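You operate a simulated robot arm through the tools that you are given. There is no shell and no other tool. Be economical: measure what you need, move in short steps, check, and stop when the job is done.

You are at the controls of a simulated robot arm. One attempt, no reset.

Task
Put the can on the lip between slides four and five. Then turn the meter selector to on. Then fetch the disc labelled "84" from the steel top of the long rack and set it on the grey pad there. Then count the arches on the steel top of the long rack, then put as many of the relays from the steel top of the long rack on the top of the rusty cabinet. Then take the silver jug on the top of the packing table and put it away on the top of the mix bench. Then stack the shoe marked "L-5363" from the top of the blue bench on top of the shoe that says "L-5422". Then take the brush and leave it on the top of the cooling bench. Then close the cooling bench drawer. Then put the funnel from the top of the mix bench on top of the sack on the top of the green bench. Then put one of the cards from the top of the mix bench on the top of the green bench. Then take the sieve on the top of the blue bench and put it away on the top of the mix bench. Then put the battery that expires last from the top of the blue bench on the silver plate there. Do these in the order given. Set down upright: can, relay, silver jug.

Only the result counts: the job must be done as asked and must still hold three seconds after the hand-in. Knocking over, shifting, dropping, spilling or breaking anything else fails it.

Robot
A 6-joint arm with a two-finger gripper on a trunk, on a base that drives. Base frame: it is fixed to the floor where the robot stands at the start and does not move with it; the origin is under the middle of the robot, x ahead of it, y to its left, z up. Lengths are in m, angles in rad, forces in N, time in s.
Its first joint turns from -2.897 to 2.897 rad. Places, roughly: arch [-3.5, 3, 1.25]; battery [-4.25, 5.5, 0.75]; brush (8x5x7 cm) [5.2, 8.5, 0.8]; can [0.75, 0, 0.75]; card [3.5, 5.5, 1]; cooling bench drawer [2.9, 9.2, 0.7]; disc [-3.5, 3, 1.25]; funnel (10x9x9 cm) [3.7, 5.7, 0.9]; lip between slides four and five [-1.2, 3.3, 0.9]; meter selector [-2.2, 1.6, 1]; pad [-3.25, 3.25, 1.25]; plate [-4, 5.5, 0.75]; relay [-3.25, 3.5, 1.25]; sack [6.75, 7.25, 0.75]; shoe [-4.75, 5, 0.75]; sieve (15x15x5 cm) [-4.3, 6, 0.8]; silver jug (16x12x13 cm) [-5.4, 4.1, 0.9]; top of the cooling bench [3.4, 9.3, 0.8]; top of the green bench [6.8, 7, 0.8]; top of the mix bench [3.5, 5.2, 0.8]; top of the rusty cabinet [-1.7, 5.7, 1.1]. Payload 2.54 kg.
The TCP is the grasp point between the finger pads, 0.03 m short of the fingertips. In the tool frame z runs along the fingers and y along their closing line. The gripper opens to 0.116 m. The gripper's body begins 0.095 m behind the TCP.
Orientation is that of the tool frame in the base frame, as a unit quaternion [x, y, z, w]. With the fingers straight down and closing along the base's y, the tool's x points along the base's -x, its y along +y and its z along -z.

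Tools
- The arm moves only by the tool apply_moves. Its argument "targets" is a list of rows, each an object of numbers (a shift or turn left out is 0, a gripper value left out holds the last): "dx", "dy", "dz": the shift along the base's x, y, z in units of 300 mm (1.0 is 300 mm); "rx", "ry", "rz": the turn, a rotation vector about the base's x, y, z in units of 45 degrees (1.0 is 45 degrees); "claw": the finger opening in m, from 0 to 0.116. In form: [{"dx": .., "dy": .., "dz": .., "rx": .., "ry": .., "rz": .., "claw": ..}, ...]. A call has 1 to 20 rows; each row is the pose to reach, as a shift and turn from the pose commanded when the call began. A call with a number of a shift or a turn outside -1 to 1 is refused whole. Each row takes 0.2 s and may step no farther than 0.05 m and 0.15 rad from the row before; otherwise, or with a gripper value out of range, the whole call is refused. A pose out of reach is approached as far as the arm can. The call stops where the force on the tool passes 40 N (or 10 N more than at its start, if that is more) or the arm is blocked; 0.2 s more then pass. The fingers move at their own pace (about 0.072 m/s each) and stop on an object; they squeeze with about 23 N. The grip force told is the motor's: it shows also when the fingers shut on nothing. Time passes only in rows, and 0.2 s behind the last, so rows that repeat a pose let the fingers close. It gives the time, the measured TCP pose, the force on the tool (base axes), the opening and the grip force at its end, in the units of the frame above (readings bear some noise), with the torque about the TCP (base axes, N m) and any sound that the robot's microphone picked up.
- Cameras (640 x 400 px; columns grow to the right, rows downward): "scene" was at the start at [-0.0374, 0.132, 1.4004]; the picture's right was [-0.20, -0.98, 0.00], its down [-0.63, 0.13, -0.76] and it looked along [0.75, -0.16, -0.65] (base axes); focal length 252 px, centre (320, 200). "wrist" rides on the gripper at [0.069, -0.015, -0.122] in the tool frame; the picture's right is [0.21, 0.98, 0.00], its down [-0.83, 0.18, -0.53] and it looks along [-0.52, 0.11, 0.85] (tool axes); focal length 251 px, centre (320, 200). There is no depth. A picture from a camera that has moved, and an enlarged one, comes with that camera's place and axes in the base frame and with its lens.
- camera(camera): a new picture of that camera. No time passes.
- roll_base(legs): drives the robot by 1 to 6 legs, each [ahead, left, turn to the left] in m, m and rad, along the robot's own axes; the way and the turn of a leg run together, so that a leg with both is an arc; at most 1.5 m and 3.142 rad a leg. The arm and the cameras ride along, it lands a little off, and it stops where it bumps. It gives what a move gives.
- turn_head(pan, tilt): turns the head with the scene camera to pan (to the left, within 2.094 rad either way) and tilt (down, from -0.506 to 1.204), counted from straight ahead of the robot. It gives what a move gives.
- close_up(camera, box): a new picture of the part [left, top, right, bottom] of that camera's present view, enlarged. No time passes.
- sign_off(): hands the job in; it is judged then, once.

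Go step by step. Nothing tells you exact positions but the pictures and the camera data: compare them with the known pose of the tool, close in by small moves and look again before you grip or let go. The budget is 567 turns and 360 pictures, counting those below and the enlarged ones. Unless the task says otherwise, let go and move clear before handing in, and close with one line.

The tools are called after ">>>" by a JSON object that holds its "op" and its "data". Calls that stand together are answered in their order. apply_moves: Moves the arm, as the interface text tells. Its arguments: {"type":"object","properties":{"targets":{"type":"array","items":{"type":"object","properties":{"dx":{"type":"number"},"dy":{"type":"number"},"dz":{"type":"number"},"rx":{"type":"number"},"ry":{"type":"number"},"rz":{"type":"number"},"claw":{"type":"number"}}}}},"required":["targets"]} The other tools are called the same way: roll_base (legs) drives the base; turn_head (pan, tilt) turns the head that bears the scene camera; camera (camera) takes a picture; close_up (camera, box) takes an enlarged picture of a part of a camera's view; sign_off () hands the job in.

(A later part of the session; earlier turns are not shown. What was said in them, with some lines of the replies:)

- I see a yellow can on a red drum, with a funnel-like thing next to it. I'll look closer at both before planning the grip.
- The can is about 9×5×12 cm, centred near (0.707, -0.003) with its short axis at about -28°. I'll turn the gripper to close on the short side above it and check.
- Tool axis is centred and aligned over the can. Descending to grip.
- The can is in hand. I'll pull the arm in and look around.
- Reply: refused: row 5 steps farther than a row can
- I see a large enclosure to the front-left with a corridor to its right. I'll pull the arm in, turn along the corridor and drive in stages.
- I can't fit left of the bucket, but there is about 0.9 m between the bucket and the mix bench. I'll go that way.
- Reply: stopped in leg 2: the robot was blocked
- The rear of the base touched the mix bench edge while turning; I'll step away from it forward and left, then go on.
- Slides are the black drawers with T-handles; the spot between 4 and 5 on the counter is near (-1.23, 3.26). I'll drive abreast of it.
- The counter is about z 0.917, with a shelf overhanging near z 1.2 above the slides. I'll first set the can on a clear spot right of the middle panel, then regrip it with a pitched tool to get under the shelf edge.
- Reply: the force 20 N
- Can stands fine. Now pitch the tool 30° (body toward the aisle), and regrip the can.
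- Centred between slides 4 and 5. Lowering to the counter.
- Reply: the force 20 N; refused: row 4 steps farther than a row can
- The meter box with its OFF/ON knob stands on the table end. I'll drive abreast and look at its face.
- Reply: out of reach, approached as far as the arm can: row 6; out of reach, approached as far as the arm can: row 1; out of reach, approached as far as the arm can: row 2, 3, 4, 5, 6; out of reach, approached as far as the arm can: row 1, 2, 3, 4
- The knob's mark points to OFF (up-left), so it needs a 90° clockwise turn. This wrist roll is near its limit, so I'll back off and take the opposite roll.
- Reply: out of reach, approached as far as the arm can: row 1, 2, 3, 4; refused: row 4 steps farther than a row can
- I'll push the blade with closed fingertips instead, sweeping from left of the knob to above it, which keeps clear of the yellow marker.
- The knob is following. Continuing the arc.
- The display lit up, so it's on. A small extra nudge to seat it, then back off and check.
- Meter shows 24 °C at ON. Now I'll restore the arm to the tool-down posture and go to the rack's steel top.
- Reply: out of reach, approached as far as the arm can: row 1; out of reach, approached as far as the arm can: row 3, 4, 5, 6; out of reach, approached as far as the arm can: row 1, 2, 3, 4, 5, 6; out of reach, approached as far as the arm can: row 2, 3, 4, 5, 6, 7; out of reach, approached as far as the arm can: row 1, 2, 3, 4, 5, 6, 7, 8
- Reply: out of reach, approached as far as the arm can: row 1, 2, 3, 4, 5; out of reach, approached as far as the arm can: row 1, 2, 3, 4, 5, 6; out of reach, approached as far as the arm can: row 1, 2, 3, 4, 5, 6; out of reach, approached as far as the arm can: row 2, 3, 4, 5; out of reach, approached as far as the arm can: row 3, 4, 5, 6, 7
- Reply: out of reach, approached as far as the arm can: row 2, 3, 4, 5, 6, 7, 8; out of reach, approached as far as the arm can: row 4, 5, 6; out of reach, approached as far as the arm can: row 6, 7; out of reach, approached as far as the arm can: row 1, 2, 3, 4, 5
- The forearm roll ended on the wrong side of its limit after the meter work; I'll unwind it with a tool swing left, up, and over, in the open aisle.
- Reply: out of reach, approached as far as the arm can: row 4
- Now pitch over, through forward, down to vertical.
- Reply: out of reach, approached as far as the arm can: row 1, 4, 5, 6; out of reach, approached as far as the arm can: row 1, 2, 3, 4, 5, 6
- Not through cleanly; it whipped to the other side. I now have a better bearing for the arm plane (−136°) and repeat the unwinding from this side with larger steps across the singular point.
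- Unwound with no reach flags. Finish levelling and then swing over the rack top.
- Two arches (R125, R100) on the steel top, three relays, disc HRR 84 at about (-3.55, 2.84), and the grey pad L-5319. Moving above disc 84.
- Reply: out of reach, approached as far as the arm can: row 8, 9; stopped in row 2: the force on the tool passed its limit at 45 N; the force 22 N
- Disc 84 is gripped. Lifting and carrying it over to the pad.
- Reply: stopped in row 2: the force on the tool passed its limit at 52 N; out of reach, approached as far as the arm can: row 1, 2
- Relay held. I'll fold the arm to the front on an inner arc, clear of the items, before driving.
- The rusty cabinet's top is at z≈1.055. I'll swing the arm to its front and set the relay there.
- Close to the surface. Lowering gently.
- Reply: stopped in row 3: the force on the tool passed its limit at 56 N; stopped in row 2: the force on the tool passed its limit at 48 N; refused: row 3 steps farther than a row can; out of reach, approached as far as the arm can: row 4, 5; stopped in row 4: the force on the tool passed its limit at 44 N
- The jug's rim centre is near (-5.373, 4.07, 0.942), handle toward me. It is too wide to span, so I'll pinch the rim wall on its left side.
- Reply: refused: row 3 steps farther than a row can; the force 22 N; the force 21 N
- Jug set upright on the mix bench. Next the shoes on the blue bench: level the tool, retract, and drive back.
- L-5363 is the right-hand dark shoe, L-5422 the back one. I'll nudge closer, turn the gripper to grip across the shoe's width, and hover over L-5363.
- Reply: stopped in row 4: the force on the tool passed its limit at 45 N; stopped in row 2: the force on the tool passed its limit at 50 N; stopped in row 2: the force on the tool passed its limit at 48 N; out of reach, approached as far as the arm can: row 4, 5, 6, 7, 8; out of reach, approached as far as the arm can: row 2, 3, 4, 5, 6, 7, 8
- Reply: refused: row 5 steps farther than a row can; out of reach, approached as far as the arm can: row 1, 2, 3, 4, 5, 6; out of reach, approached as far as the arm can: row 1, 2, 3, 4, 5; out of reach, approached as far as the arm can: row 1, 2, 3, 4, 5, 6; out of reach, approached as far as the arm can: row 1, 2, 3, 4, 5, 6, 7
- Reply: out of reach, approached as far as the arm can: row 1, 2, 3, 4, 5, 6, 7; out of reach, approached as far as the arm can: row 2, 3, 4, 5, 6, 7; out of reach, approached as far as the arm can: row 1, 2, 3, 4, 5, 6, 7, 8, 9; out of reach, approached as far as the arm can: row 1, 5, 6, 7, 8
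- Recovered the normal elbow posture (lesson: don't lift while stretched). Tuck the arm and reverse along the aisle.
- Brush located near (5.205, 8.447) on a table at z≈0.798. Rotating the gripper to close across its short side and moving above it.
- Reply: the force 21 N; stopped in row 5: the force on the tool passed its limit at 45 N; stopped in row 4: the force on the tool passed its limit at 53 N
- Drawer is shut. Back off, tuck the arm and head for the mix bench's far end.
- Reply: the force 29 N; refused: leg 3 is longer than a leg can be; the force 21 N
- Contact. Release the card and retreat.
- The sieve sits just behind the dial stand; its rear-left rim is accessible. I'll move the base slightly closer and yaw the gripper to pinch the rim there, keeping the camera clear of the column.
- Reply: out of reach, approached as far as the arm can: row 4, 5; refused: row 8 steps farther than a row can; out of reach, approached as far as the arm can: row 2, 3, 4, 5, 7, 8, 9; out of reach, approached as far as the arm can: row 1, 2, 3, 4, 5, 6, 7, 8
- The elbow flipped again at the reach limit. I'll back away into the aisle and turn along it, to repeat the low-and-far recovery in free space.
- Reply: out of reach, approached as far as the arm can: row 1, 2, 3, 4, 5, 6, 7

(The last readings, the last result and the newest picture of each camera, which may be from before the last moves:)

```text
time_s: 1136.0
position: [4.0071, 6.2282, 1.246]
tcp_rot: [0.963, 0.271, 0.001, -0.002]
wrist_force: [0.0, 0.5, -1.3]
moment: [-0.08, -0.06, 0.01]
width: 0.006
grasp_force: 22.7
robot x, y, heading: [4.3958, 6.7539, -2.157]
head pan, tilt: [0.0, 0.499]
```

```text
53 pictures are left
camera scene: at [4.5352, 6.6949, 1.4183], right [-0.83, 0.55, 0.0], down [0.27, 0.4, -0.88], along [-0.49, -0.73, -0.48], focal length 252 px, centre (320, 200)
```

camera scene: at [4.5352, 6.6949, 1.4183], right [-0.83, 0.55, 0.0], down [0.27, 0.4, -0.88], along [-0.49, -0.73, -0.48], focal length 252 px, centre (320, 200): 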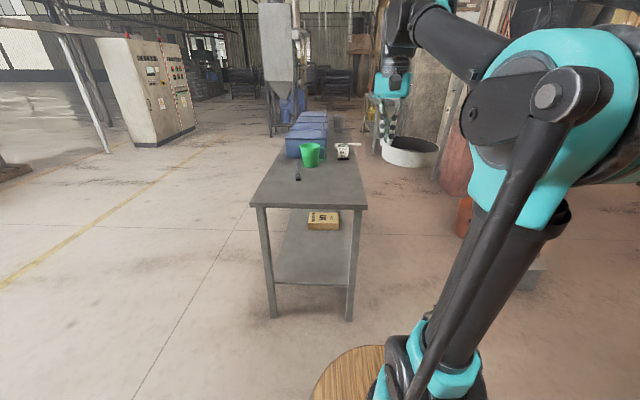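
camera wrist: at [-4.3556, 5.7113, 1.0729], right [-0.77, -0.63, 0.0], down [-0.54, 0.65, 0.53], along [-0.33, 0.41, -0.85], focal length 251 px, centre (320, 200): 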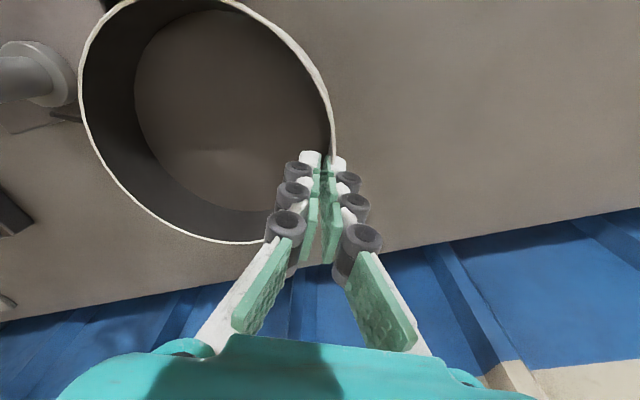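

>>> {"op": "roll_base", "data": {"legs": [[0.36, 0, 0]]}}

>>> {"op": "apply_moves", "data": {"targets": [{"dx": 0.03, "dy": -0.12}, {"dx": 0.06, "dy": -0.25}, {"dx": 0.09, "dy": -0.38}, {"dx": 0.12, "dy": -0.51}, {"dx": 0.15, "dy": -0.62, "dz": -0.08}, {"dx": 0.19, "dy": -0.7, "dz": -0.18}, {"dx": 0.22, "dy": -0.74, "dz": -0.3}, {"dx": 0.24, "dy": -0.76, "dz": -0.44}, {"dx": 0.25, "dy": -0.77, "dz": -0.58}, {"dx": 0.25, "dy": -0.77, "dz": -0.72}, {"dx": 0.25, "dy": -0.77, "dz": -0.86}]}}

>>> {"op": "camera", "data": {"camera": "wrist"}}

>>> {"op": "camera", "data": {"camera": "scene"}}

```text
time_s: 1138.3
position: [3.8159, 5.927, 1.246]
tcp_rot: [0.961, 0.276, 0.001, -0.002]
wrist_force: [-0.8, -0.5, -0.7]
moment: [-0.08, -0.06, 0.01]
width: 0.0061
grasp_force: 23.1
robot x, y, heading: [4.2034, 6.4574, -2.15]
head pan, tilt: [0.0, 0.499]
```

```text
time_s: 1140.7
position: [3.8887, 5.6969, 0.9872]
tcp_rot: [0.961, 0.275, 0.002, -0.003]
wrist_force: [0.2, -0.1, -1.7]
moment: [-0.15, -0.05, 0.01]
width: 0.0056
grasp_force: 23.1
robot x, y, heading: [4.1995, 6.4594, -2.149]
head pan, tilt: [0.0, 0.499]
```

```text
52 pictures are left
camera wrist: at [3.9384, 5.7457, 1.1096], right [0.7, -0.71, 0.0], down [-0.6, -0.59, 0.53], along [-0.38, -0.37, -0.85], focal length 251 px, centre (320, 200)
```

wrist: 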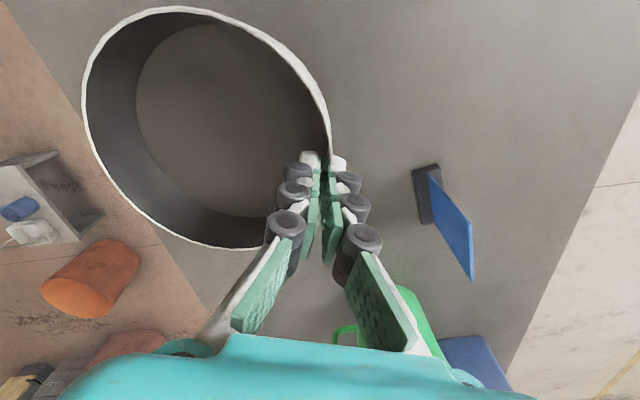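

```text
51 pictures are left
camera scene: at [4.3392, 6.3984, 1.4183], right [-0.84, 0.55, 0.0], down [0.26, 0.4, -0.88], along [-0.48, -0.73, -0.48], focal length 252 px, centre (320, 200)
```

scene: 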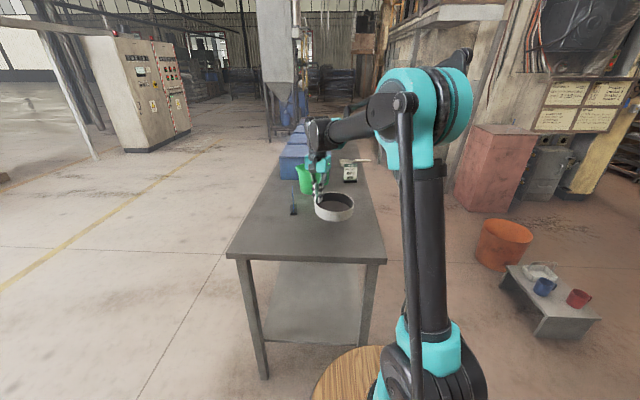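

>>> {"op": "apply_moves", "data": {"targets": [{"dz": -0.12}, {"dz": -0.23}, {"dz": -0.29}, {"dz": -0.29}]}}

>>> {"op": "apply_moves", "data": {"targets": [{"dz": -0.012}, {"dz": -0.024}, {"dz": -0.036}, {"dz": -0.036}]}}

>>> {"op": "apply_moves", "data": {"targets": [{"dz": -0.012}, {"dz": -0.024}, {"dz": -0.036}, {"dz": -0.036}]}}

```text
time_s: 1141.7
position: [3.8898, 5.696, 0.9007]
tcp_rot: [0.961, 0.275, 0.0, -0.002]
wrist_force: [-2.4, -3.8, 22.7]
moment: [0.17, 0.19, 0.02]
width: 0.0059
grasp_force: 23.3
robot x, y, heading: [4.1998, 6.456, -2.153]
head pan, tilt: [0.0, 0.499]
```

```text
time_s: 1142.7
position: [3.8902, 5.696, 0.8892]
tcp_rot: [0.961, 0.275, 0.0, -0.001]
wrist_force: [1.2, -2.4, 19.6]
moment: [0.31, 0.35, 0.0]
width: 0.0061
grasp_force: 22.6
robot x, y, heading: [4.2002, 6.4572, -2.152]
head pan, tilt: [0.0, 0.499]
```

```text
time_s: 1143.2
position: [3.8886, 5.6968, 0.8867]
tcp_rot: [0.961, 0.276, -0.001, -0.003]
wrist_force: [1.4, 2.9, 21.5]
moment: [0.46, 0.34, -0.03]
width: 0.0062
grasp_force: 23.0
robot x, y, heading: [4.1963, 6.4564, -2.152]
head pan, tilt: [0.0, 0.499]
stopped in row 2: the force on the tool passed its limit at 51 N (the readings are from after the stop); the commanded pose is now the measured one
```

>>> {"op": "apply_moves", "data": {"targets": [{"claw": 0.015, "dz": 0.005}, {"claw": 0.03, "dz": 0.005}, {"claw": 0.045, "dz": 0.005}, {"claw": 0.045, "dz": 0.005}]}}

>>> {"op": "apply_moves", "data": {"targets": [{"dz": 0.08}, {"dz": 0.2}, {"dz": 0.34}, {"dz": 0.48}, {"dz": 0.6, "dy": 0.05}, {"dz": 0.7, "dy": 0.15}, {"dz": 0.8, "dy": 0.27}, {"dz": 0.9, "dy": 0.39}]}}

>>> {"op": "camera", "data": {"camera": "scene"}}

```text
time_s: 1144.2
position: [3.8891, 5.6963, 0.8879]
tcp_rot: [0.961, 0.276, 0.001, -0.002]
wrist_force: [-0.8, -1.3, -0.1]
moment: [0.0, 0.01, 0.0]
width: 0.045
grasp_force: 0.0
robot x, y, heading: [4.195, 6.4559, -2.15]
head pan, tilt: [0.0, 0.499]
```

```text
time_s: 1146.0
position: [3.891, 5.8111, 1.1575]
tcp_rot: [0.961, 0.276, 0.001, -0.002]
wrist_force: [-0.3, 0.0, -0.1]
moment: [0.03, -0.01, -0.01]
width: 0.0453
grasp_force: 0.0
robot x, y, heading: [4.1981, 6.4601, -2.157]
head pan, tilt: [0.0, 0.499]
```

```text
50 pictures are left
camera scene: at [4.3391, 6.3979, 1.4183], right [-0.84, 0.55, 0.0], down [0.26, 0.4, -0.88], along [-0.48, -0.73, -0.48], focal length 252 px, centre (320, 200)
```

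scene: 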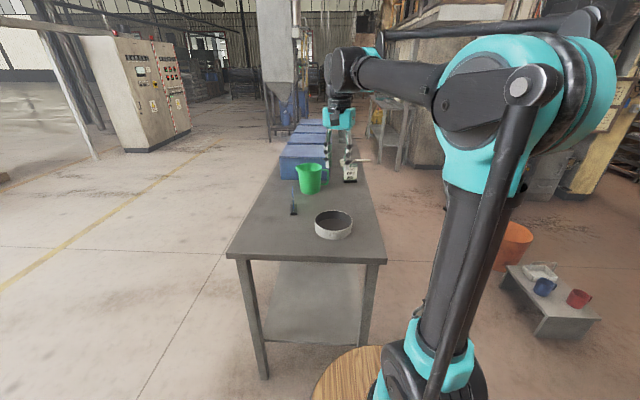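

>>> {"op": "apply_moves", "data": {"targets": [{"dx": -0.1, "dy": 0.13, "rz": 0.15}, {"dx": -0.2, "dy": 0.27, "rz": 0.3}, {"dx": -0.3, "dy": 0.41, "rz": 0.45}]}}

>>> {"op": "roll_base", "data": {"legs": [[-0.5, 0, 0], [0, 0, -1.07], [1.2, 0, 0], [1.2, 0, 0], [0.9, 0, 0]]}}

```text
refused: row 2 steps farther than a row can; nothing moved
```

```text
time_s: 1167.6
position: [0.4136, 7.1552, 1.156]
tcp_rot: [0.965, -0.264, 0.001, -0.002]
wrist_force: [0.5, 0.6, -0.1]
moment: [0.02, -0.01, -0.03]
width: 0.0451
grasp_force: 0.1
robot x, y, heading: [1.1255, 7.1774, 3.042]
head pan, tilt: [0.0, 0.499]
```

>>> {"op": "roll_base", "data": {"legs": [[0, 0, 0.68], [0.85, 0, 0], [0, 0, 0.31], [0, -0.1, 0], [1.3, 0, 0], [0, 0, 0.065]]}}

```text
time_s: 1182.2
position: [-0.7485, 5.1013, 1.1569]
tcp_rot: [0.962, 0.274, 0.0, -0.002]
wrist_force: [-0.6, -0.2, -0.6]
moment: [-0.01, -0.04, -0.03]
width: 0.0452
grasp_force: 0.1
robot x, y, heading: [-0.4376, 5.7446, -2.152]
head pan, tilt: [0.0, 0.499]
```

>>> {"op": "roll_base", "data": {"legs": [[0, -0.1, 0], [0, 0, -0.035], [1.45, 0, 0], [1.4, 0, 0], [1.0, 0, 0]]}}

```text
time_s: 1201.9
position: [-2.9818, 1.9696, 1.1575]
tcp_rot: [0.961, 0.275, 0.0, -0.003]
wrist_force: [-0.1, 0.0, 0.1]
moment: [-0.04, -0.01, 0.03]
width: 0.0448
grasp_force: 0.0
robot x, y, heading: [-2.6759, 2.6157, -2.151]
head pan, tilt: [0.0, 0.499]
```

>>> {"op": "roll_base", "data": {"legs": [[1.06, -0.19, 0], [0, 0, -1.64], [1.4, 0, 0], [0.1, -1.2, 0], [0.1, -1.2, 0]]}}

>>> {"op": "turn_head", "data": {"pan": 0.2, "tilt": 0.5}}

>>> {"op": "camera", "data": {"camera": "scene"}}

```text
time_s: 1209.8
position: [-4.1128, 1.7138, 1.1561]
tcp_rot: [0.98, -0.198, 0.007, 0.002]
wrist_force: [1.5, 2.1, -0.2]
moment: [-0.18, 0.25, -0.1]
width: 0.0449
grasp_force: 0.0
robot x, y, heading: [-3.4121, 1.8318, -3.122]
head pan, tilt: [0.0, 0.499]
stopped in leg 2: the force on the tool passed its limit at 147 N (the readings are from after the stop); the commanded pose is now the measured one
```

```text
time_s: 1210.5
position: [-4.1123, 1.714, 1.1573]
tcp_rot: [0.98, -0.197, 0.007, 0.002]
wrist_force: [3.6, 4.5, -2.0]
moment: [-0.47, 0.36, -0.18]
width: 0.045
grasp_force: 0.0
robot x, y, heading: [-3.411, 1.8346, -3.121]
head pan, tilt: [0.201, 0.499]
```

```text
49 pictures are left
camera scene: at [-3.3778, 1.664, 1.4183], right [-0.22, 0.98, 0.0], down [0.47, 0.1, -0.88], along [-0.86, -0.19, -0.48], focal length 252 px, centre (320, 200)
```

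scene: 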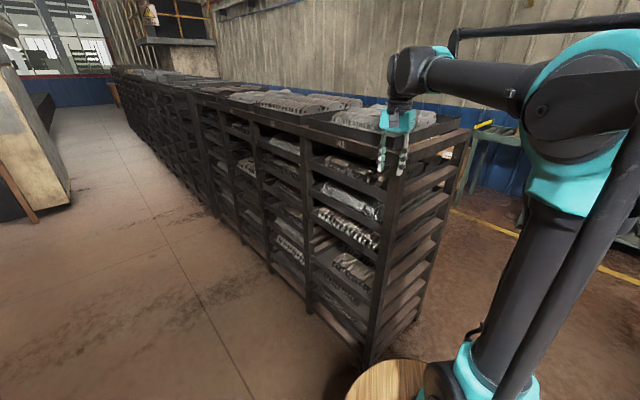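

>>> {"op": "close_up", "data": {"camera": "scene", "box": [300, 60, 480, 200]}}

>>> {"op": "roll_base", "data": {"legs": [[0, 0, 0.25]]}}

>>> {"op": "close_up", "data": {"camera": "scene", "box": [340, 60, 560, 200]}}

```text
2.86 times, centred on (390, 130) of scene
camera zoom: at [-3.3778, 1.664, 1.4183], right [-0.22, 0.98, 0.0], down [0.47, 0.1, -0.88], along [-0.86, -0.19, -0.48], focal length 721 px, centre (120, 400)
```

zoom: 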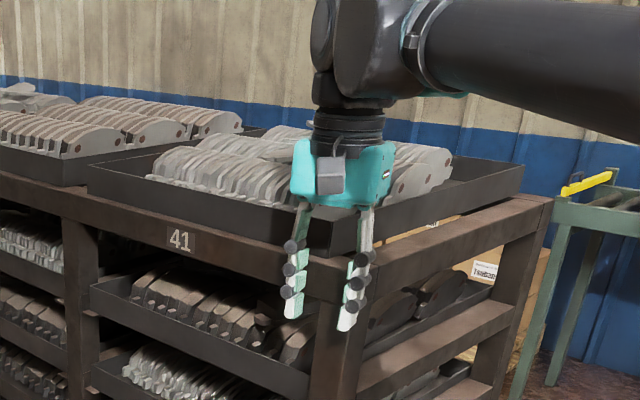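

```text
time_s: 1211.3
position: [-4.1112, 1.7141, 1.1566]
tcp_rot: [0.98, -0.198, 0.007, -0.001]
wrist_force: [2.0, 8.3, 1.9]
moment: [-0.95, 0.34, -0.48]
width: 0.0448
grasp_force: 0.0
robot x, y, heading: [-3.416, 1.8318, -3.111]
head pan, tilt: [0.201, 0.499]
stopped in leg 1: the force on the tool passed its limit at 75 N (the readings are from after the stop); the commanded pose is now the measured one
```

```text
2.86 times, centred on (450, 130) of scene
camera zoom: at [-3.376, 1.6651, 1.4183], right [-0.23, 0.97, 0.0], down [0.47, 0.11, -0.88], along [-0.85, -0.2, -0.48], focal length 721 px, centre (-51, 400)
```

zoom: 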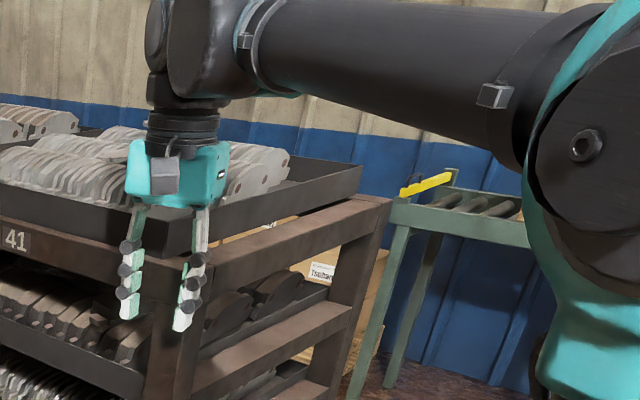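

>>> {"op": "apply_moves", "data": {"targets": [{"dx": 0.05, "dy": 0.015}, {"dx": 0.12, "dy": 0.035}, {"dx": 0.22, "dy": 0.065}, {"dx": 0.34, "dy": 0.1}, {"dx": 0.46, "dy": 0.13}]}}

>>> {"op": "close_up", "data": {"camera": "scene", "box": [300, 60, 520, 200]}}

```text
time_s: 1212.5
position: [-3.9734, 1.7516, 1.1565]
tcp_rot: [0.98, -0.197, 0.006, -0.002]
wrist_force: [-1.1, 0.1, 0.5]
moment: [-0.02, -0.04, -0.03]
width: 0.045
grasp_force: 0.2
robot x, y, heading: [-3.4164, 1.8328, -3.112]
head pan, tilt: [0.201, 0.499]
```

```text
2.86 times, centred on (410, 130) of scene
camera zoom: at [-3.3766, 1.6644, 1.4183], right [-0.23, 0.97, 0.0], down [0.47, 0.11, -0.88], along [-0.85, -0.2, -0.48], focal length 721 px, centre (63, 400)
```

zoom: 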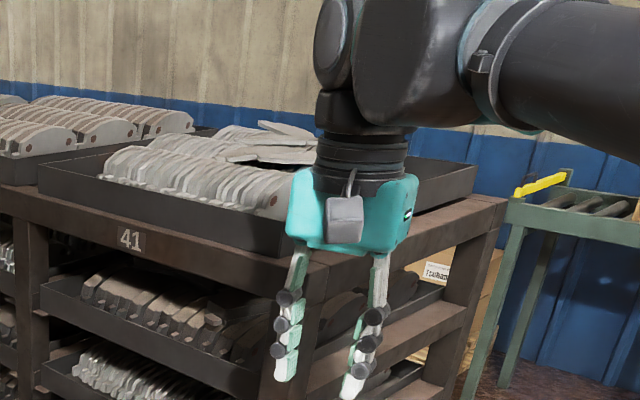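

>>> {"op": "roll_base", "data": {"legs": [[0, 0, -0.68], [1.4, 0, 0], [0.1, -1.2, 0], [0.1, -1.2, 0]]}}

>>> {"op": "turn_head", "data": {"pan": 0.1, "tilt": 0.5}}

>>> {"op": "camera", "data": {"camera": "scene"}}

```text
time_s: 1232.6
position: [-3.7361, 5.0029, 1.1568]
tcp_rot: [0.86, -0.51, 0.006, 0.001]
wrist_force: [0.6, 0.3, 0.2]
moment: [0.01, -0.03, -0.01]
width: 0.0455
grasp_force: 0.0
robot x, y, heading: [-3.2483, 4.717, 2.503]
head pan, tilt: [0.201, 0.499]
```

```text
time_s: 1233.3
position: [-3.7364, 5.0034, 1.1558]
tcp_rot: [0.86, -0.51, 0.007, 0.001]
wrist_force: [0.3, 0.1, -0.1]
moment: [0.01, 0.03, 0.02]
width: 0.0448
grasp_force: 0.1
robot x, y, heading: [-3.247, 4.715, 2.508]
head pan, tilt: [0.099, 0.499]
```

```text
45 pictures are left
camera scene: at [-3.3184, 4.5699, 1.4183], right [0.51, 0.86, 0.0], down [0.41, -0.25, -0.88], along [-0.75, 0.45, -0.48], focal length 252 px, centre (320, 200)
```

scene: 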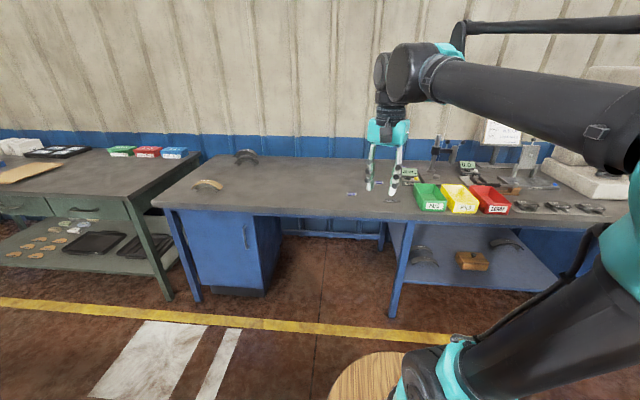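

>>> {"op": "roll_base", "data": {"legs": [[0.42, 0, 0]]}}

>>> {"op": "camera", "data": {"camera": "wrist"}}

>>> {"op": "close_up", "data": {"camera": "scene", "box": [290, 130, 470, 260]}}

```text
time_s: 1235.9
position: [-4.0775, 5.2552, 1.1561]
tcp_rot: [0.86, -0.51, 0.007, 0.001]
wrist_force: [0.0, 0.2, 0.1]
moment: [0.01, -0.01, 0.01]
width: 0.045
grasp_force: 0.1
robot x, y, heading: [-3.5866, 4.9672, 2.505]
head pan, tilt: [0.099, 0.499]
```

```text
44 pictures are left
camera wrist: at [-4.0324, 5.2028, 1.2791], right [-0.75, -0.66, 0.0], down [-0.56, 0.64, 0.52], along [-0.34, 0.4, -0.85], focal length 251 px, centre (320, 200)
```

wrist: 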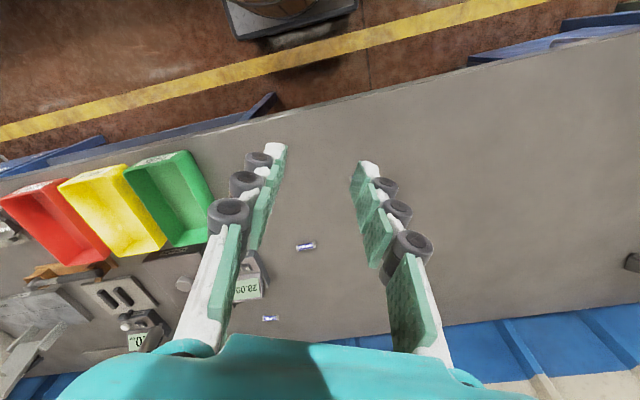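

```text
3.08 times, centred on (380, 195) of scene
camera zoom: at [-3.6584, 4.8228, 1.4183], right [0.51, 0.86, 0.0], down [0.41, -0.25, -0.88], along [-0.75, 0.45, -0.48], focal length 777 px, centre (135, 215)
```

zoom: 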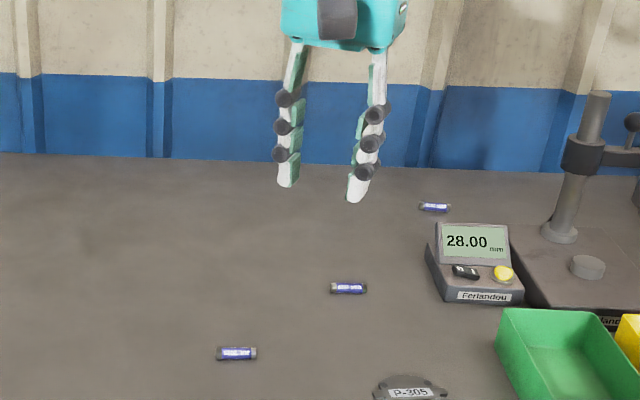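

>>> {"op": "close_up", "data": {"camera": "scene", "box": [390, 208, 416, 230]}}

>>> {"op": "close_up", "data": {"camera": "scene", "box": [352, 230, 378, 252]}}

>>> {"op": "close_up", "data": {"camera": "scene", "box": [405, 180, 470, 270]}}

```text
16.00 times, centred on (403, 219) of scene
camera zoom: at [-3.6584, 4.8228, 1.4183], right [0.51, 0.86, 0.0], down [0.41, -0.25, -0.88], along [-0.75, 0.45, -0.48], focal length 4039 px, centre (-1008, -104)
```

zoom: 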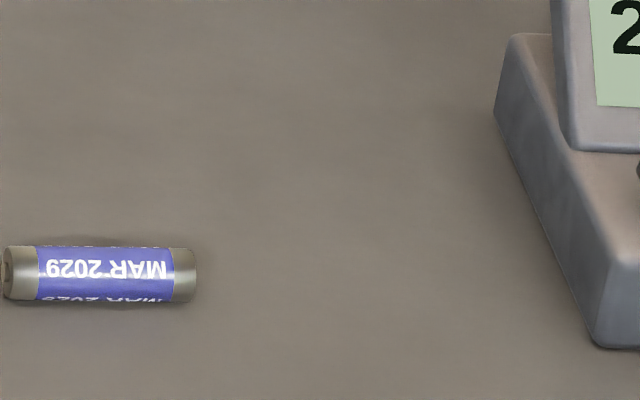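

```text
16.00 times, centred on (365, 241) of scene
camera zoom: at [-3.6584, 4.8228, 1.4183], right [0.51, 0.86, 0.0], down [0.41, -0.25, -0.88], along [-0.75, 0.45, -0.48], focal length 4039 px, centre (-400, -456)
```

zoom: 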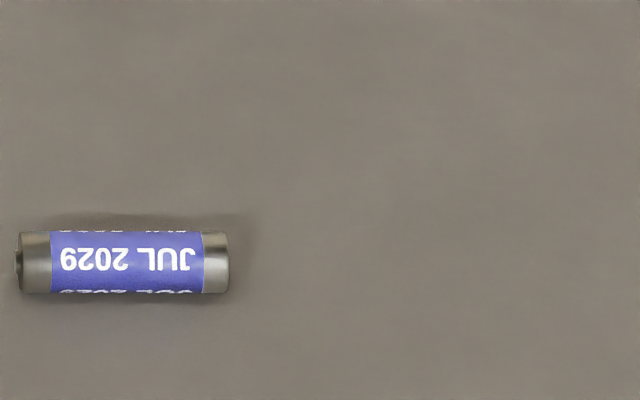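

```text
4.44 times, centred on (438, 225) of scene
camera zoom: at [-3.6584, 4.8228, 1.4183], right [0.51, 0.86, 0.0], down [0.41, -0.25, -0.88], along [-0.75, 0.45, -0.48], focal length 1122 px, centre (-202, 89)
```

zoom: 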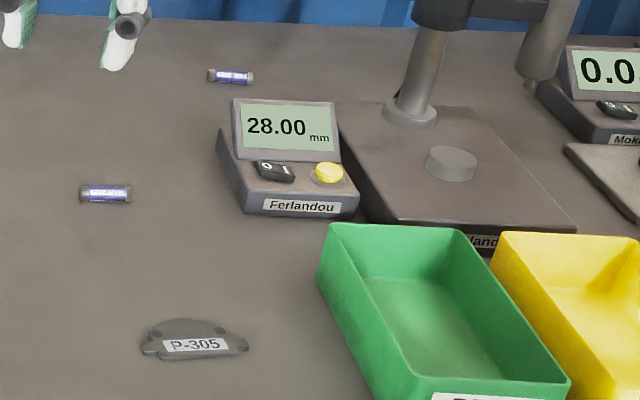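

JUL 2029 (the left-front battery) expires last; the silver plate is the P-305 plate at about (-4.10, 5.46). Moving over the battery with the gripper turned across it.

>>> {"op": "apply_moves", "data": {"targets": [{"dx": -0.12, "dy": 0.05, "rz": -0.18}, {"dx": -0.24, "dy": 0.1, "rz": -0.36}, {"dx": -0.36, "dy": 0.14, "rz": -0.54}, {"dx": -0.48, "dy": 0.19, "rz": -0.72}, {"dx": -0.565, "dy": 0.218, "rz": -0.9}]}}

>>> {"op": "apply_moves", "data": {"targets": [{"rz": -0.15, "dz": -0.12}, {"rz": -0.3, "dz": -0.26}, {"rz": -0.427, "dz": -0.4}, {"rz": -0.427, "dz": -0.55}, {"rz": -0.427, "dz": -0.7}]}}

>>> {"op": "camera", "data": {"camera": "wrist"}}

```text
time_s: 1237.1
position: [-4.2452, 5.3195, 1.1563]
tcp_rot: [-0.63, 0.777, -0.005, -0.003]
wrist_force: [0.0, 0.0, 0.4]
moment: [0.04, 0.01, -0.01]
width: 0.045
grasp_force: 0.1
robot x, y, heading: [-3.5821, 4.9679, 2.501]
head pan, tilt: [0.099, 0.499]
```

```text
time_s: 1238.3
position: [-4.246, 5.32, 0.9458]
tcp_rot: [-0.493, 0.87, -0.005, -0.004]
wrist_force: [0.9, -0.3, -0.4]
moment: [0.02, 0.01, -0.02]
width: 0.045
grasp_force: 0.1
robot x, y, heading: [-3.5866, 4.9708, 2.499]
head pan, tilt: [0.099, 0.499]
```

```text
39 pictures are left
camera wrist: at [-4.2694, 5.2548, 1.069], right [-0.95, 0.32, 0.0], down [0.27, 0.81, 0.52], along [0.17, 0.49, -0.85], focal length 251 px, centre (320, 200)
```

wrist: 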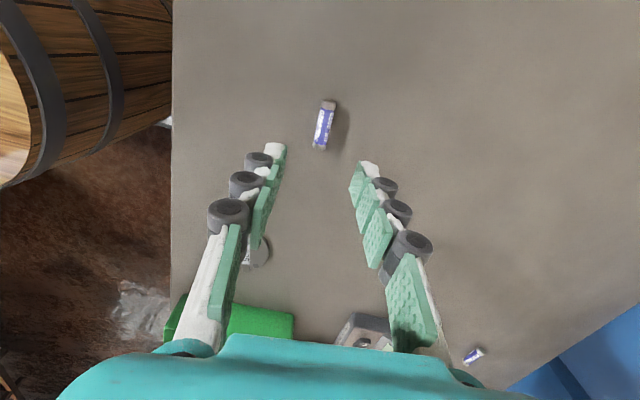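

>>> {"op": "apply_moves", "data": {"targets": [{"dx": -0.008, "dy": 0.003, "dz": -0.12, "claw": 0.035}, {"dx": -0.008, "dy": 0.003, "dz": -0.24}, {"dx": -0.008, "dy": 0.003, "dz": -0.33}, {"dx": -0.008, "dy": 0.003, "dz": -0.33}]}}

>>> {"op": "close_up", "data": {"camera": "wrist", "box": [250, 110, 400, 230]}}

```text
time_s: 1239.3
position: [-4.2479, 5.3213, 0.8466]
tcp_rot: [-0.492, 0.87, -0.005, -0.005]
wrist_force: [0.6, 1.1, 0.3]
moment: [-0.01, 0.01, 0.02]
width: 0.035
grasp_force: 0.1
robot x, y, heading: [-3.5874, 4.965, 2.506]
head pan, tilt: [0.099, 0.499]
```

```text
3.33 times, centred on (325, 170) of wrist
camera zoom: at [-4.2701, 5.2549, 0.9694], right [-0.95, 0.32, 0.0], down [0.27, 0.81, 0.52], along [0.17, 0.49, -0.85], focal length 838 px, centre (303, 300)
```

zoom: 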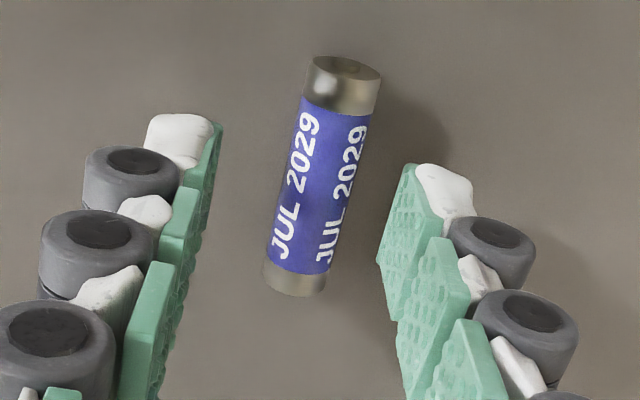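

>>> {"op": "apply_moves", "data": {"targets": [{"dz": -0.012}, {"dz": -0.024}, {"dz": -0.036}, {"dz": -0.036}]}}

>>> {"op": "apply_moves", "data": {"targets": [{"dz": -0.01}, {"dz": -0.02}, {"dz": -0.03}, {"dz": -0.03}]}}

```text
time_s: 1240.3
position: [-4.2482, 5.3223, 0.8348]
tcp_rot: [-0.493, 0.87, -0.005, -0.003]
wrist_force: [0.3, 0.4, -0.3]
moment: [-0.01, 0.0, 0.02]
width: 0.0347
grasp_force: 0.0
robot x, y, heading: [-3.5889, 4.9678, 2.503]
head pan, tilt: [0.099, 0.499]
```

```text
time_s: 1241.2
position: [-4.2494, 5.3225, 0.8294]
tcp_rot: [-0.493, 0.87, -0.004, -0.004]
wrist_force: [-8.0, 3.7, 13.9]
moment: [0.25, 0.22, 0.06]
width: 0.0131
grasp_force: 14.7
robot x, y, heading: [-3.5889, 4.9692, 2.506]
head pan, tilt: [0.099, 0.499]
stopped in row 4: the force on the tool passed its limit at 49 N (the readings are from after the stop); the commanded pose is now the measured one
```

>>> {"op": "apply_moves", "data": {"targets": [{"dz": 0.006, "claw": 0.0}, {"dz": 0.006, "claw": 0.0}, {"dz": 0.006, "claw": 0.0}]}}

>>> {"op": "apply_moves", "data": {"targets": [{"dz": 0.06}, {"dz": 0.16}, {"dz": 0.28}, {"dz": 0.4}]}}

>>> {"op": "camera", "data": {"camera": "wrist"}}

```text
time_s: 1242.0
position: [-4.2481, 5.3218, 0.8297]
tcp_rot: [-0.493, 0.87, -0.005, -0.004]
wrist_force: [0.1, 0.0, -0.1]
moment: [0.01, 0.02, 0.0]
width: 0.0128
grasp_force: 22.7
robot x, y, heading: [-3.5866, 4.969, 2.501]
head pan, tilt: [0.099, 0.499]
```

```text
time_s: 1243.0
position: [-4.2493, 5.3215, 0.9508]
tcp_rot: [-0.493, 0.87, -0.006, -0.004]
wrist_force: [-0.7, -0.3, 0.1]
moment: [-0.01, -0.05, 0.01]
width: 0.0126
grasp_force: 23.2
robot x, y, heading: [-3.5859, 4.9704, 2.506]
head pan, tilt: [0.099, 0.499]
```

```text
37 pictures are left
camera wrist: at [-4.2722, 5.2561, 1.0741], right [-0.95, 0.32, 0.0], down [0.27, 0.81, 0.52], along [0.17, 0.49, -0.85], focal length 251 px, centre (320, 200)
```

wrist: 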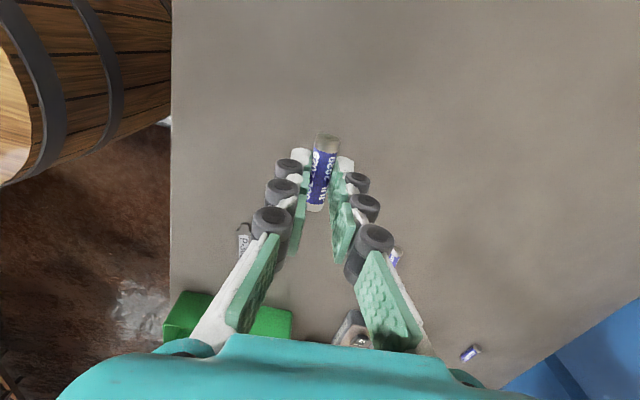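

>>> {"op": "apply_moves", "data": {"targets": [{"dx": 0.1, "dy": 0.11}, {"dx": 0.2, "dy": 0.22}, {"dx": 0.3, "dy": 0.33}, {"dx": 0.4, "dy": 0.45}, {"dx": 0.5, "dy": 0.56}, {"dx": 0.561, "dy": 0.628}, {"dx": 0.561, "dy": 0.628}]}}

>>> {"op": "camera", "data": {"camera": "wrist"}}

```text
time_s: 1244.6
position: [-4.0788, 5.5103, 0.951]
tcp_rot: [-0.492, 0.871, -0.005, -0.004]
wrist_force: [0.4, 0.1, -0.3]
moment: [0.0, 0.03, 0.02]
width: 0.0127
grasp_force: 22.5
robot x, y, heading: [-3.5868, 4.9665, 2.507]
head pan, tilt: [0.099, 0.499]
```

```text
36 pictures are left
camera wrist: at [-4.1028, 5.4445, 1.0743], right [-0.95, 0.32, 0.0], down [0.27, 0.81, 0.52], along [0.17, 0.49, -0.85], focal length 251 px, centre (320, 200)
```

wrist: 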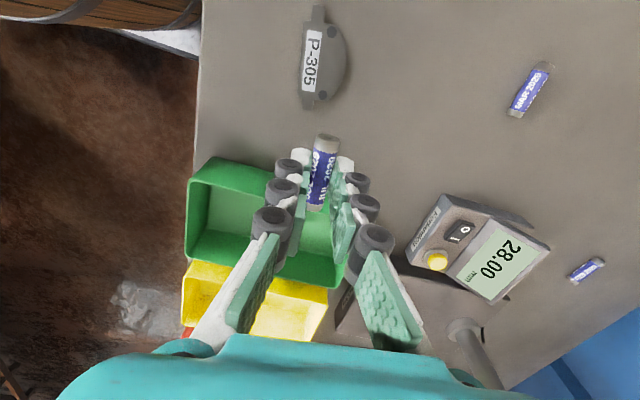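

>>> {"op": "close_up", "data": {"camera": "wrist", "box": [280, 0, 370, 120]}}

```text
3.33 times, centred on (325, 60) of wrist
camera zoom: at [-4.1028, 5.4445, 1.0743], right [-0.95, 0.32, 0.0], down [0.27, 0.81, 0.52], along [0.17, 0.49, -0.85], focal length 838 px, centre (303, 667)
```

zoom: 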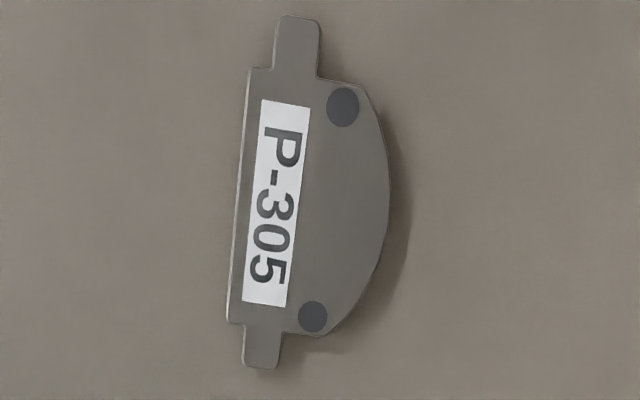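

>>> {"op": "apply_moves", "data": {"targets": [{"dx": -0.035, "dy": -0.09}, {"dx": -0.0707, "dy": -0.181}, {"dx": -0.0707, "dy": -0.181, "dz": -0.13}, {"dx": -0.0707, "dy": -0.181, "dz": -0.26}, {"dx": -0.0707, "dy": -0.181, "dz": -0.32}, {"dx": -0.0707, "dy": -0.181, "dz": -0.32}]}}

>>> {"op": "close_up", "data": {"camera": "wrist", "box": [240, 80, 400, 230]}}

>>> {"op": "close_up", "data": {"camera": "scene", "box": [380, 200, 460, 270]}}

```text
time_s: 1246.0
position: [-4.1032, 5.456, 0.8535]
tcp_rot: [-0.493, 0.87, -0.005, -0.004]
wrist_force: [0.3, 0.0, 0.1]
moment: [0.01, 0.0, 0.0]
width: 0.0124
grasp_force: 22.9
robot x, y, heading: [-3.585, 4.9696, 2.506]
head pan, tilt: [0.099, 0.499]
```

```text
2.67 times, centred on (320, 155) of wrist
camera zoom: at [-4.1262, 5.3904, 0.9765], right [-0.95, 0.32, 0.0], down [0.27, 0.81, 0.52], along [0.17, 0.49, -0.85], focal length 670 px, centre (320, 320)
```

zoom: 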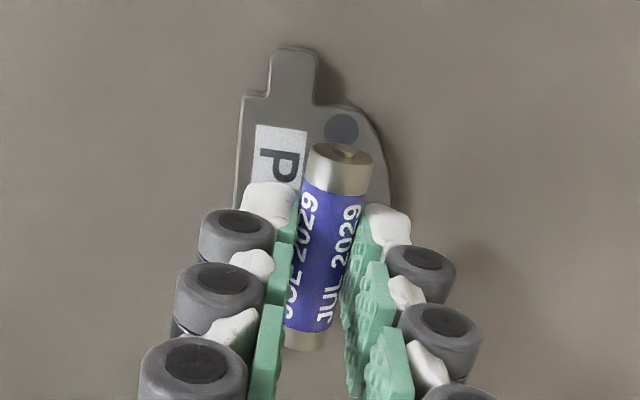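

```text
5.71 times, centred on (420, 235) of scene
camera zoom: at [-3.6584, 4.8228, 1.4183], right [0.51, 0.86, 0.0], down [0.41, -0.25, -0.88], along [-0.75, 0.45, -0.48], focal length 1442 px, centre (-251, 0)
```

zoom: 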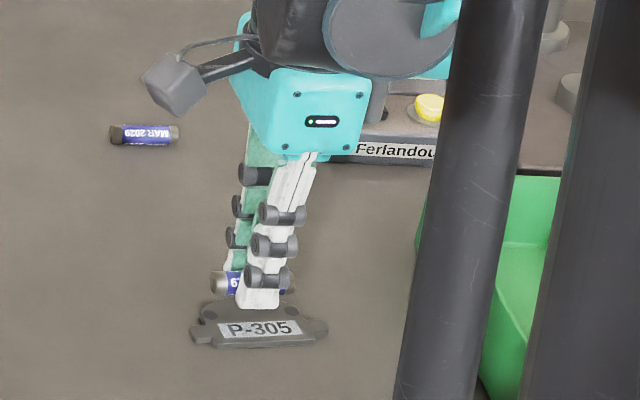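

>>> {"op": "apply_moves", "data": {"targets": [{"dx": 0.009, "dy": -0.003, "dz": -0.015}, {"dx": 0.009, "dy": -0.003, "dz": -0.03}, {"dx": 0.009, "dy": -0.003, "dz": -0.04}, {"dx": 0.009, "dy": -0.003, "dz": -0.04}]}}

>>> {"op": "apply_moves", "data": {"targets": [{"dz": -0.007}, {"dz": -0.014}, {"dz": -0.014}]}}

```text
time_s: 1247.0
position: [-4.0992, 5.4534, 0.8429]
tcp_rot: [-0.494, 0.87, -0.005, -0.004]
wrist_force: [0.7, -0.7, -0.2]
moment: [0.02, 0.01, 0.0]
width: 0.0129
grasp_force: 23.1
robot x, y, heading: [-3.5906, 4.9672, 2.502]
head pan, tilt: [0.099, 0.499]
```

```text
time_s: 1247.8
position: [-4.0988, 5.454, 0.8377]
tcp_rot: [-0.492, 0.87, -0.005, -0.004]
wrist_force: [-0.2, -0.1, -0.5]
moment: [0.0, -0.04, 0.0]
width: 0.0128
grasp_force: 22.6
robot x, y, heading: [-3.5869, 4.9727, 2.5]
head pan, tilt: [0.099, 0.499]
```

>>> {"op": "apply_moves", "data": {"targets": [{"dz": -0.005}, {"dz": -0.01}, {"dz": -0.01}]}}

>>> {"op": "close_up", "data": {"camera": "scene", "box": [390, 215, 450, 265]}}

```text
time_s: 1248.6
position: [-4.0985, 5.4551, 0.835]
tcp_rot: [-0.493, 0.87, -0.005, -0.003]
wrist_force: [-0.7, 0.5, -0.1]
moment: [-0.01, -0.01, 0.0]
width: 0.0126
grasp_force: 22.8
robot x, y, heading: [-3.59, 4.9682, 2.503]
head pan, tilt: [0.099, 0.499]
```

```text
8.00 times, centred on (420, 240) of scene
camera zoom: at [-3.6584, 4.8228, 1.4183], right [0.51, 0.86, 0.0], down [0.41, -0.25, -0.88], along [-0.75, 0.45, -0.48], focal length 2019 px, centre (-480, -120)
```

zoom: 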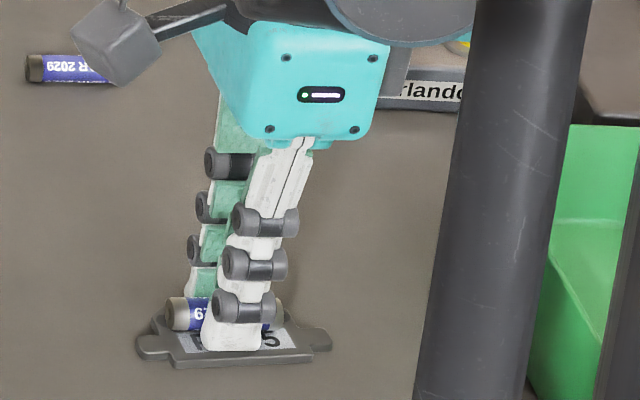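

>>> {"op": "apply_moves", "data": {"targets": [{"dz": -0.005}, {"dz": -0.01}, {"dz": -0.01}]}}

```text
time_s: 1249.2
position: [-4.0997, 5.4563, 0.8343]
tcp_rot: [-0.492, 0.87, -0.005, -0.004]
wrist_force: [2.8, -3.3, 21.8]
moment: [0.04, -0.2, 0.01]
width: 0.0127
grasp_force: 23.0
robot x, y, heading: [-3.5874, 4.9697, 2.497]
head pan, tilt: [0.099, 0.499]
stopped in row 3: the force on the tool passed its limit at 43 N (the readings are from after the stop); the commanded pose is now the measured one
```

>>> {"op": "apply_moves", "data": {"targets": [{"dz": 0.003}, {"dz": 0.003, "claw": 0.018}, {"dz": 0.003, "claw": 0.024}, {"dz": 0.003, "claw": 0.032}, {"dz": 0.003, "claw": 0.04}, {"dz": 0.003, "claw": 0.04}]}}

>>> {"op": "close_up", "data": {"camera": "wrist", "box": [240, 80, 400, 230]}}

```text
time_s: 1250.6
position: [-4.0996, 5.4553, 0.8347]
tcp_rot: [-0.493, 0.87, -0.004, -0.005]
wrist_force: [-0.6, -0.3, 2.4]
moment: [0.01, -0.02, 0.01]
width: 0.0408
grasp_force: 0.0
robot x, y, heading: [-3.5877, 4.9701, 2.499]
head pan, tilt: [0.099, 0.499]
```

```text
2.67 times, centred on (320, 155) of wrist
camera zoom: at [-4.1229, 5.3898, 0.9568], right [-0.95, 0.32, 0.0], down [0.27, 0.81, 0.52], along [0.17, 0.5, -0.85], focal length 670 px, centre (320, 320)
```

zoom: 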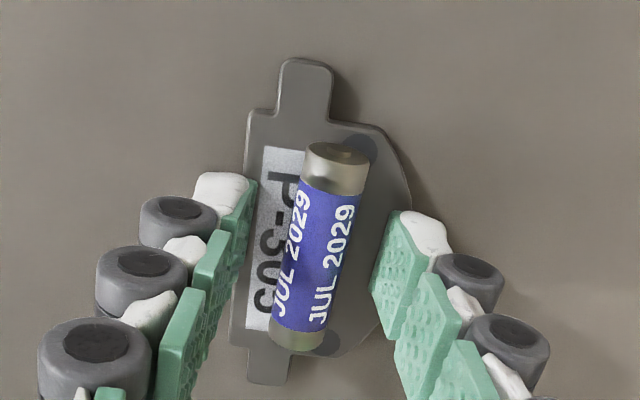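

Battery rests on the plate. Lifting straight off.

>>> {"op": "apply_moves", "data": {"targets": [{"dz": 0.02}, {"dz": 0.06}, {"dz": 0.14}, {"dz": 0.26}, {"dz": 0.4}, {"dz": 0.54}, {"dz": 0.68}]}}

>>> {"op": "close_up", "data": {"camera": "wrist", "box": [240, 60, 400, 210]}}

```text
time_s: 1252.2
position: [-4.099, 5.4575, 1.0397]
tcp_rot: [-0.493, 0.87, -0.005, -0.004]
wrist_force: [0.5, -0.3, -0.6]
moment: [0.0, -0.01, 0.01]
width: 0.0396
grasp_force: 0.2
robot x, y, heading: [-3.5871, 4.9685, 2.499]
head pan, tilt: [0.099, 0.499]
```

```text
2.67 times, centred on (320, 135) of wrist
camera zoom: at [-4.123, 5.3913, 1.1619], right [-0.95, 0.32, 0.0], down [0.27, 0.81, 0.52], along [0.17, 0.5, -0.85], focal length 670 px, centre (320, 373)
```

zoom: 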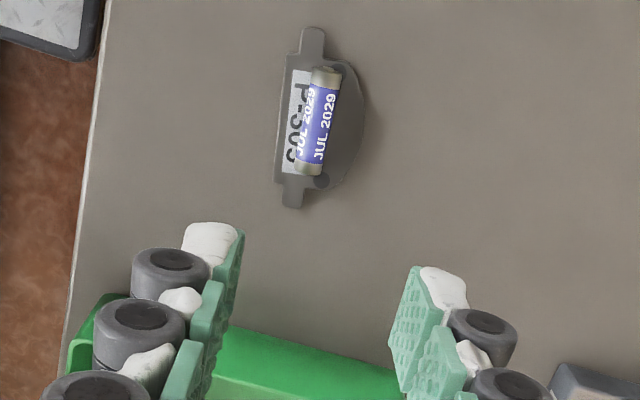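

>>> {"op": "sign_off", "data": {}}

```text
The job is handed in.
```

All twelve jobs are done in the order given, each checked in the pictures before hand-in. While driving to the last job, the open gripper struck the corner post of rack 41 with up to 147 N. The rack and its tray looked unmoved afterwards, but I had no earlier close picture to compare with.
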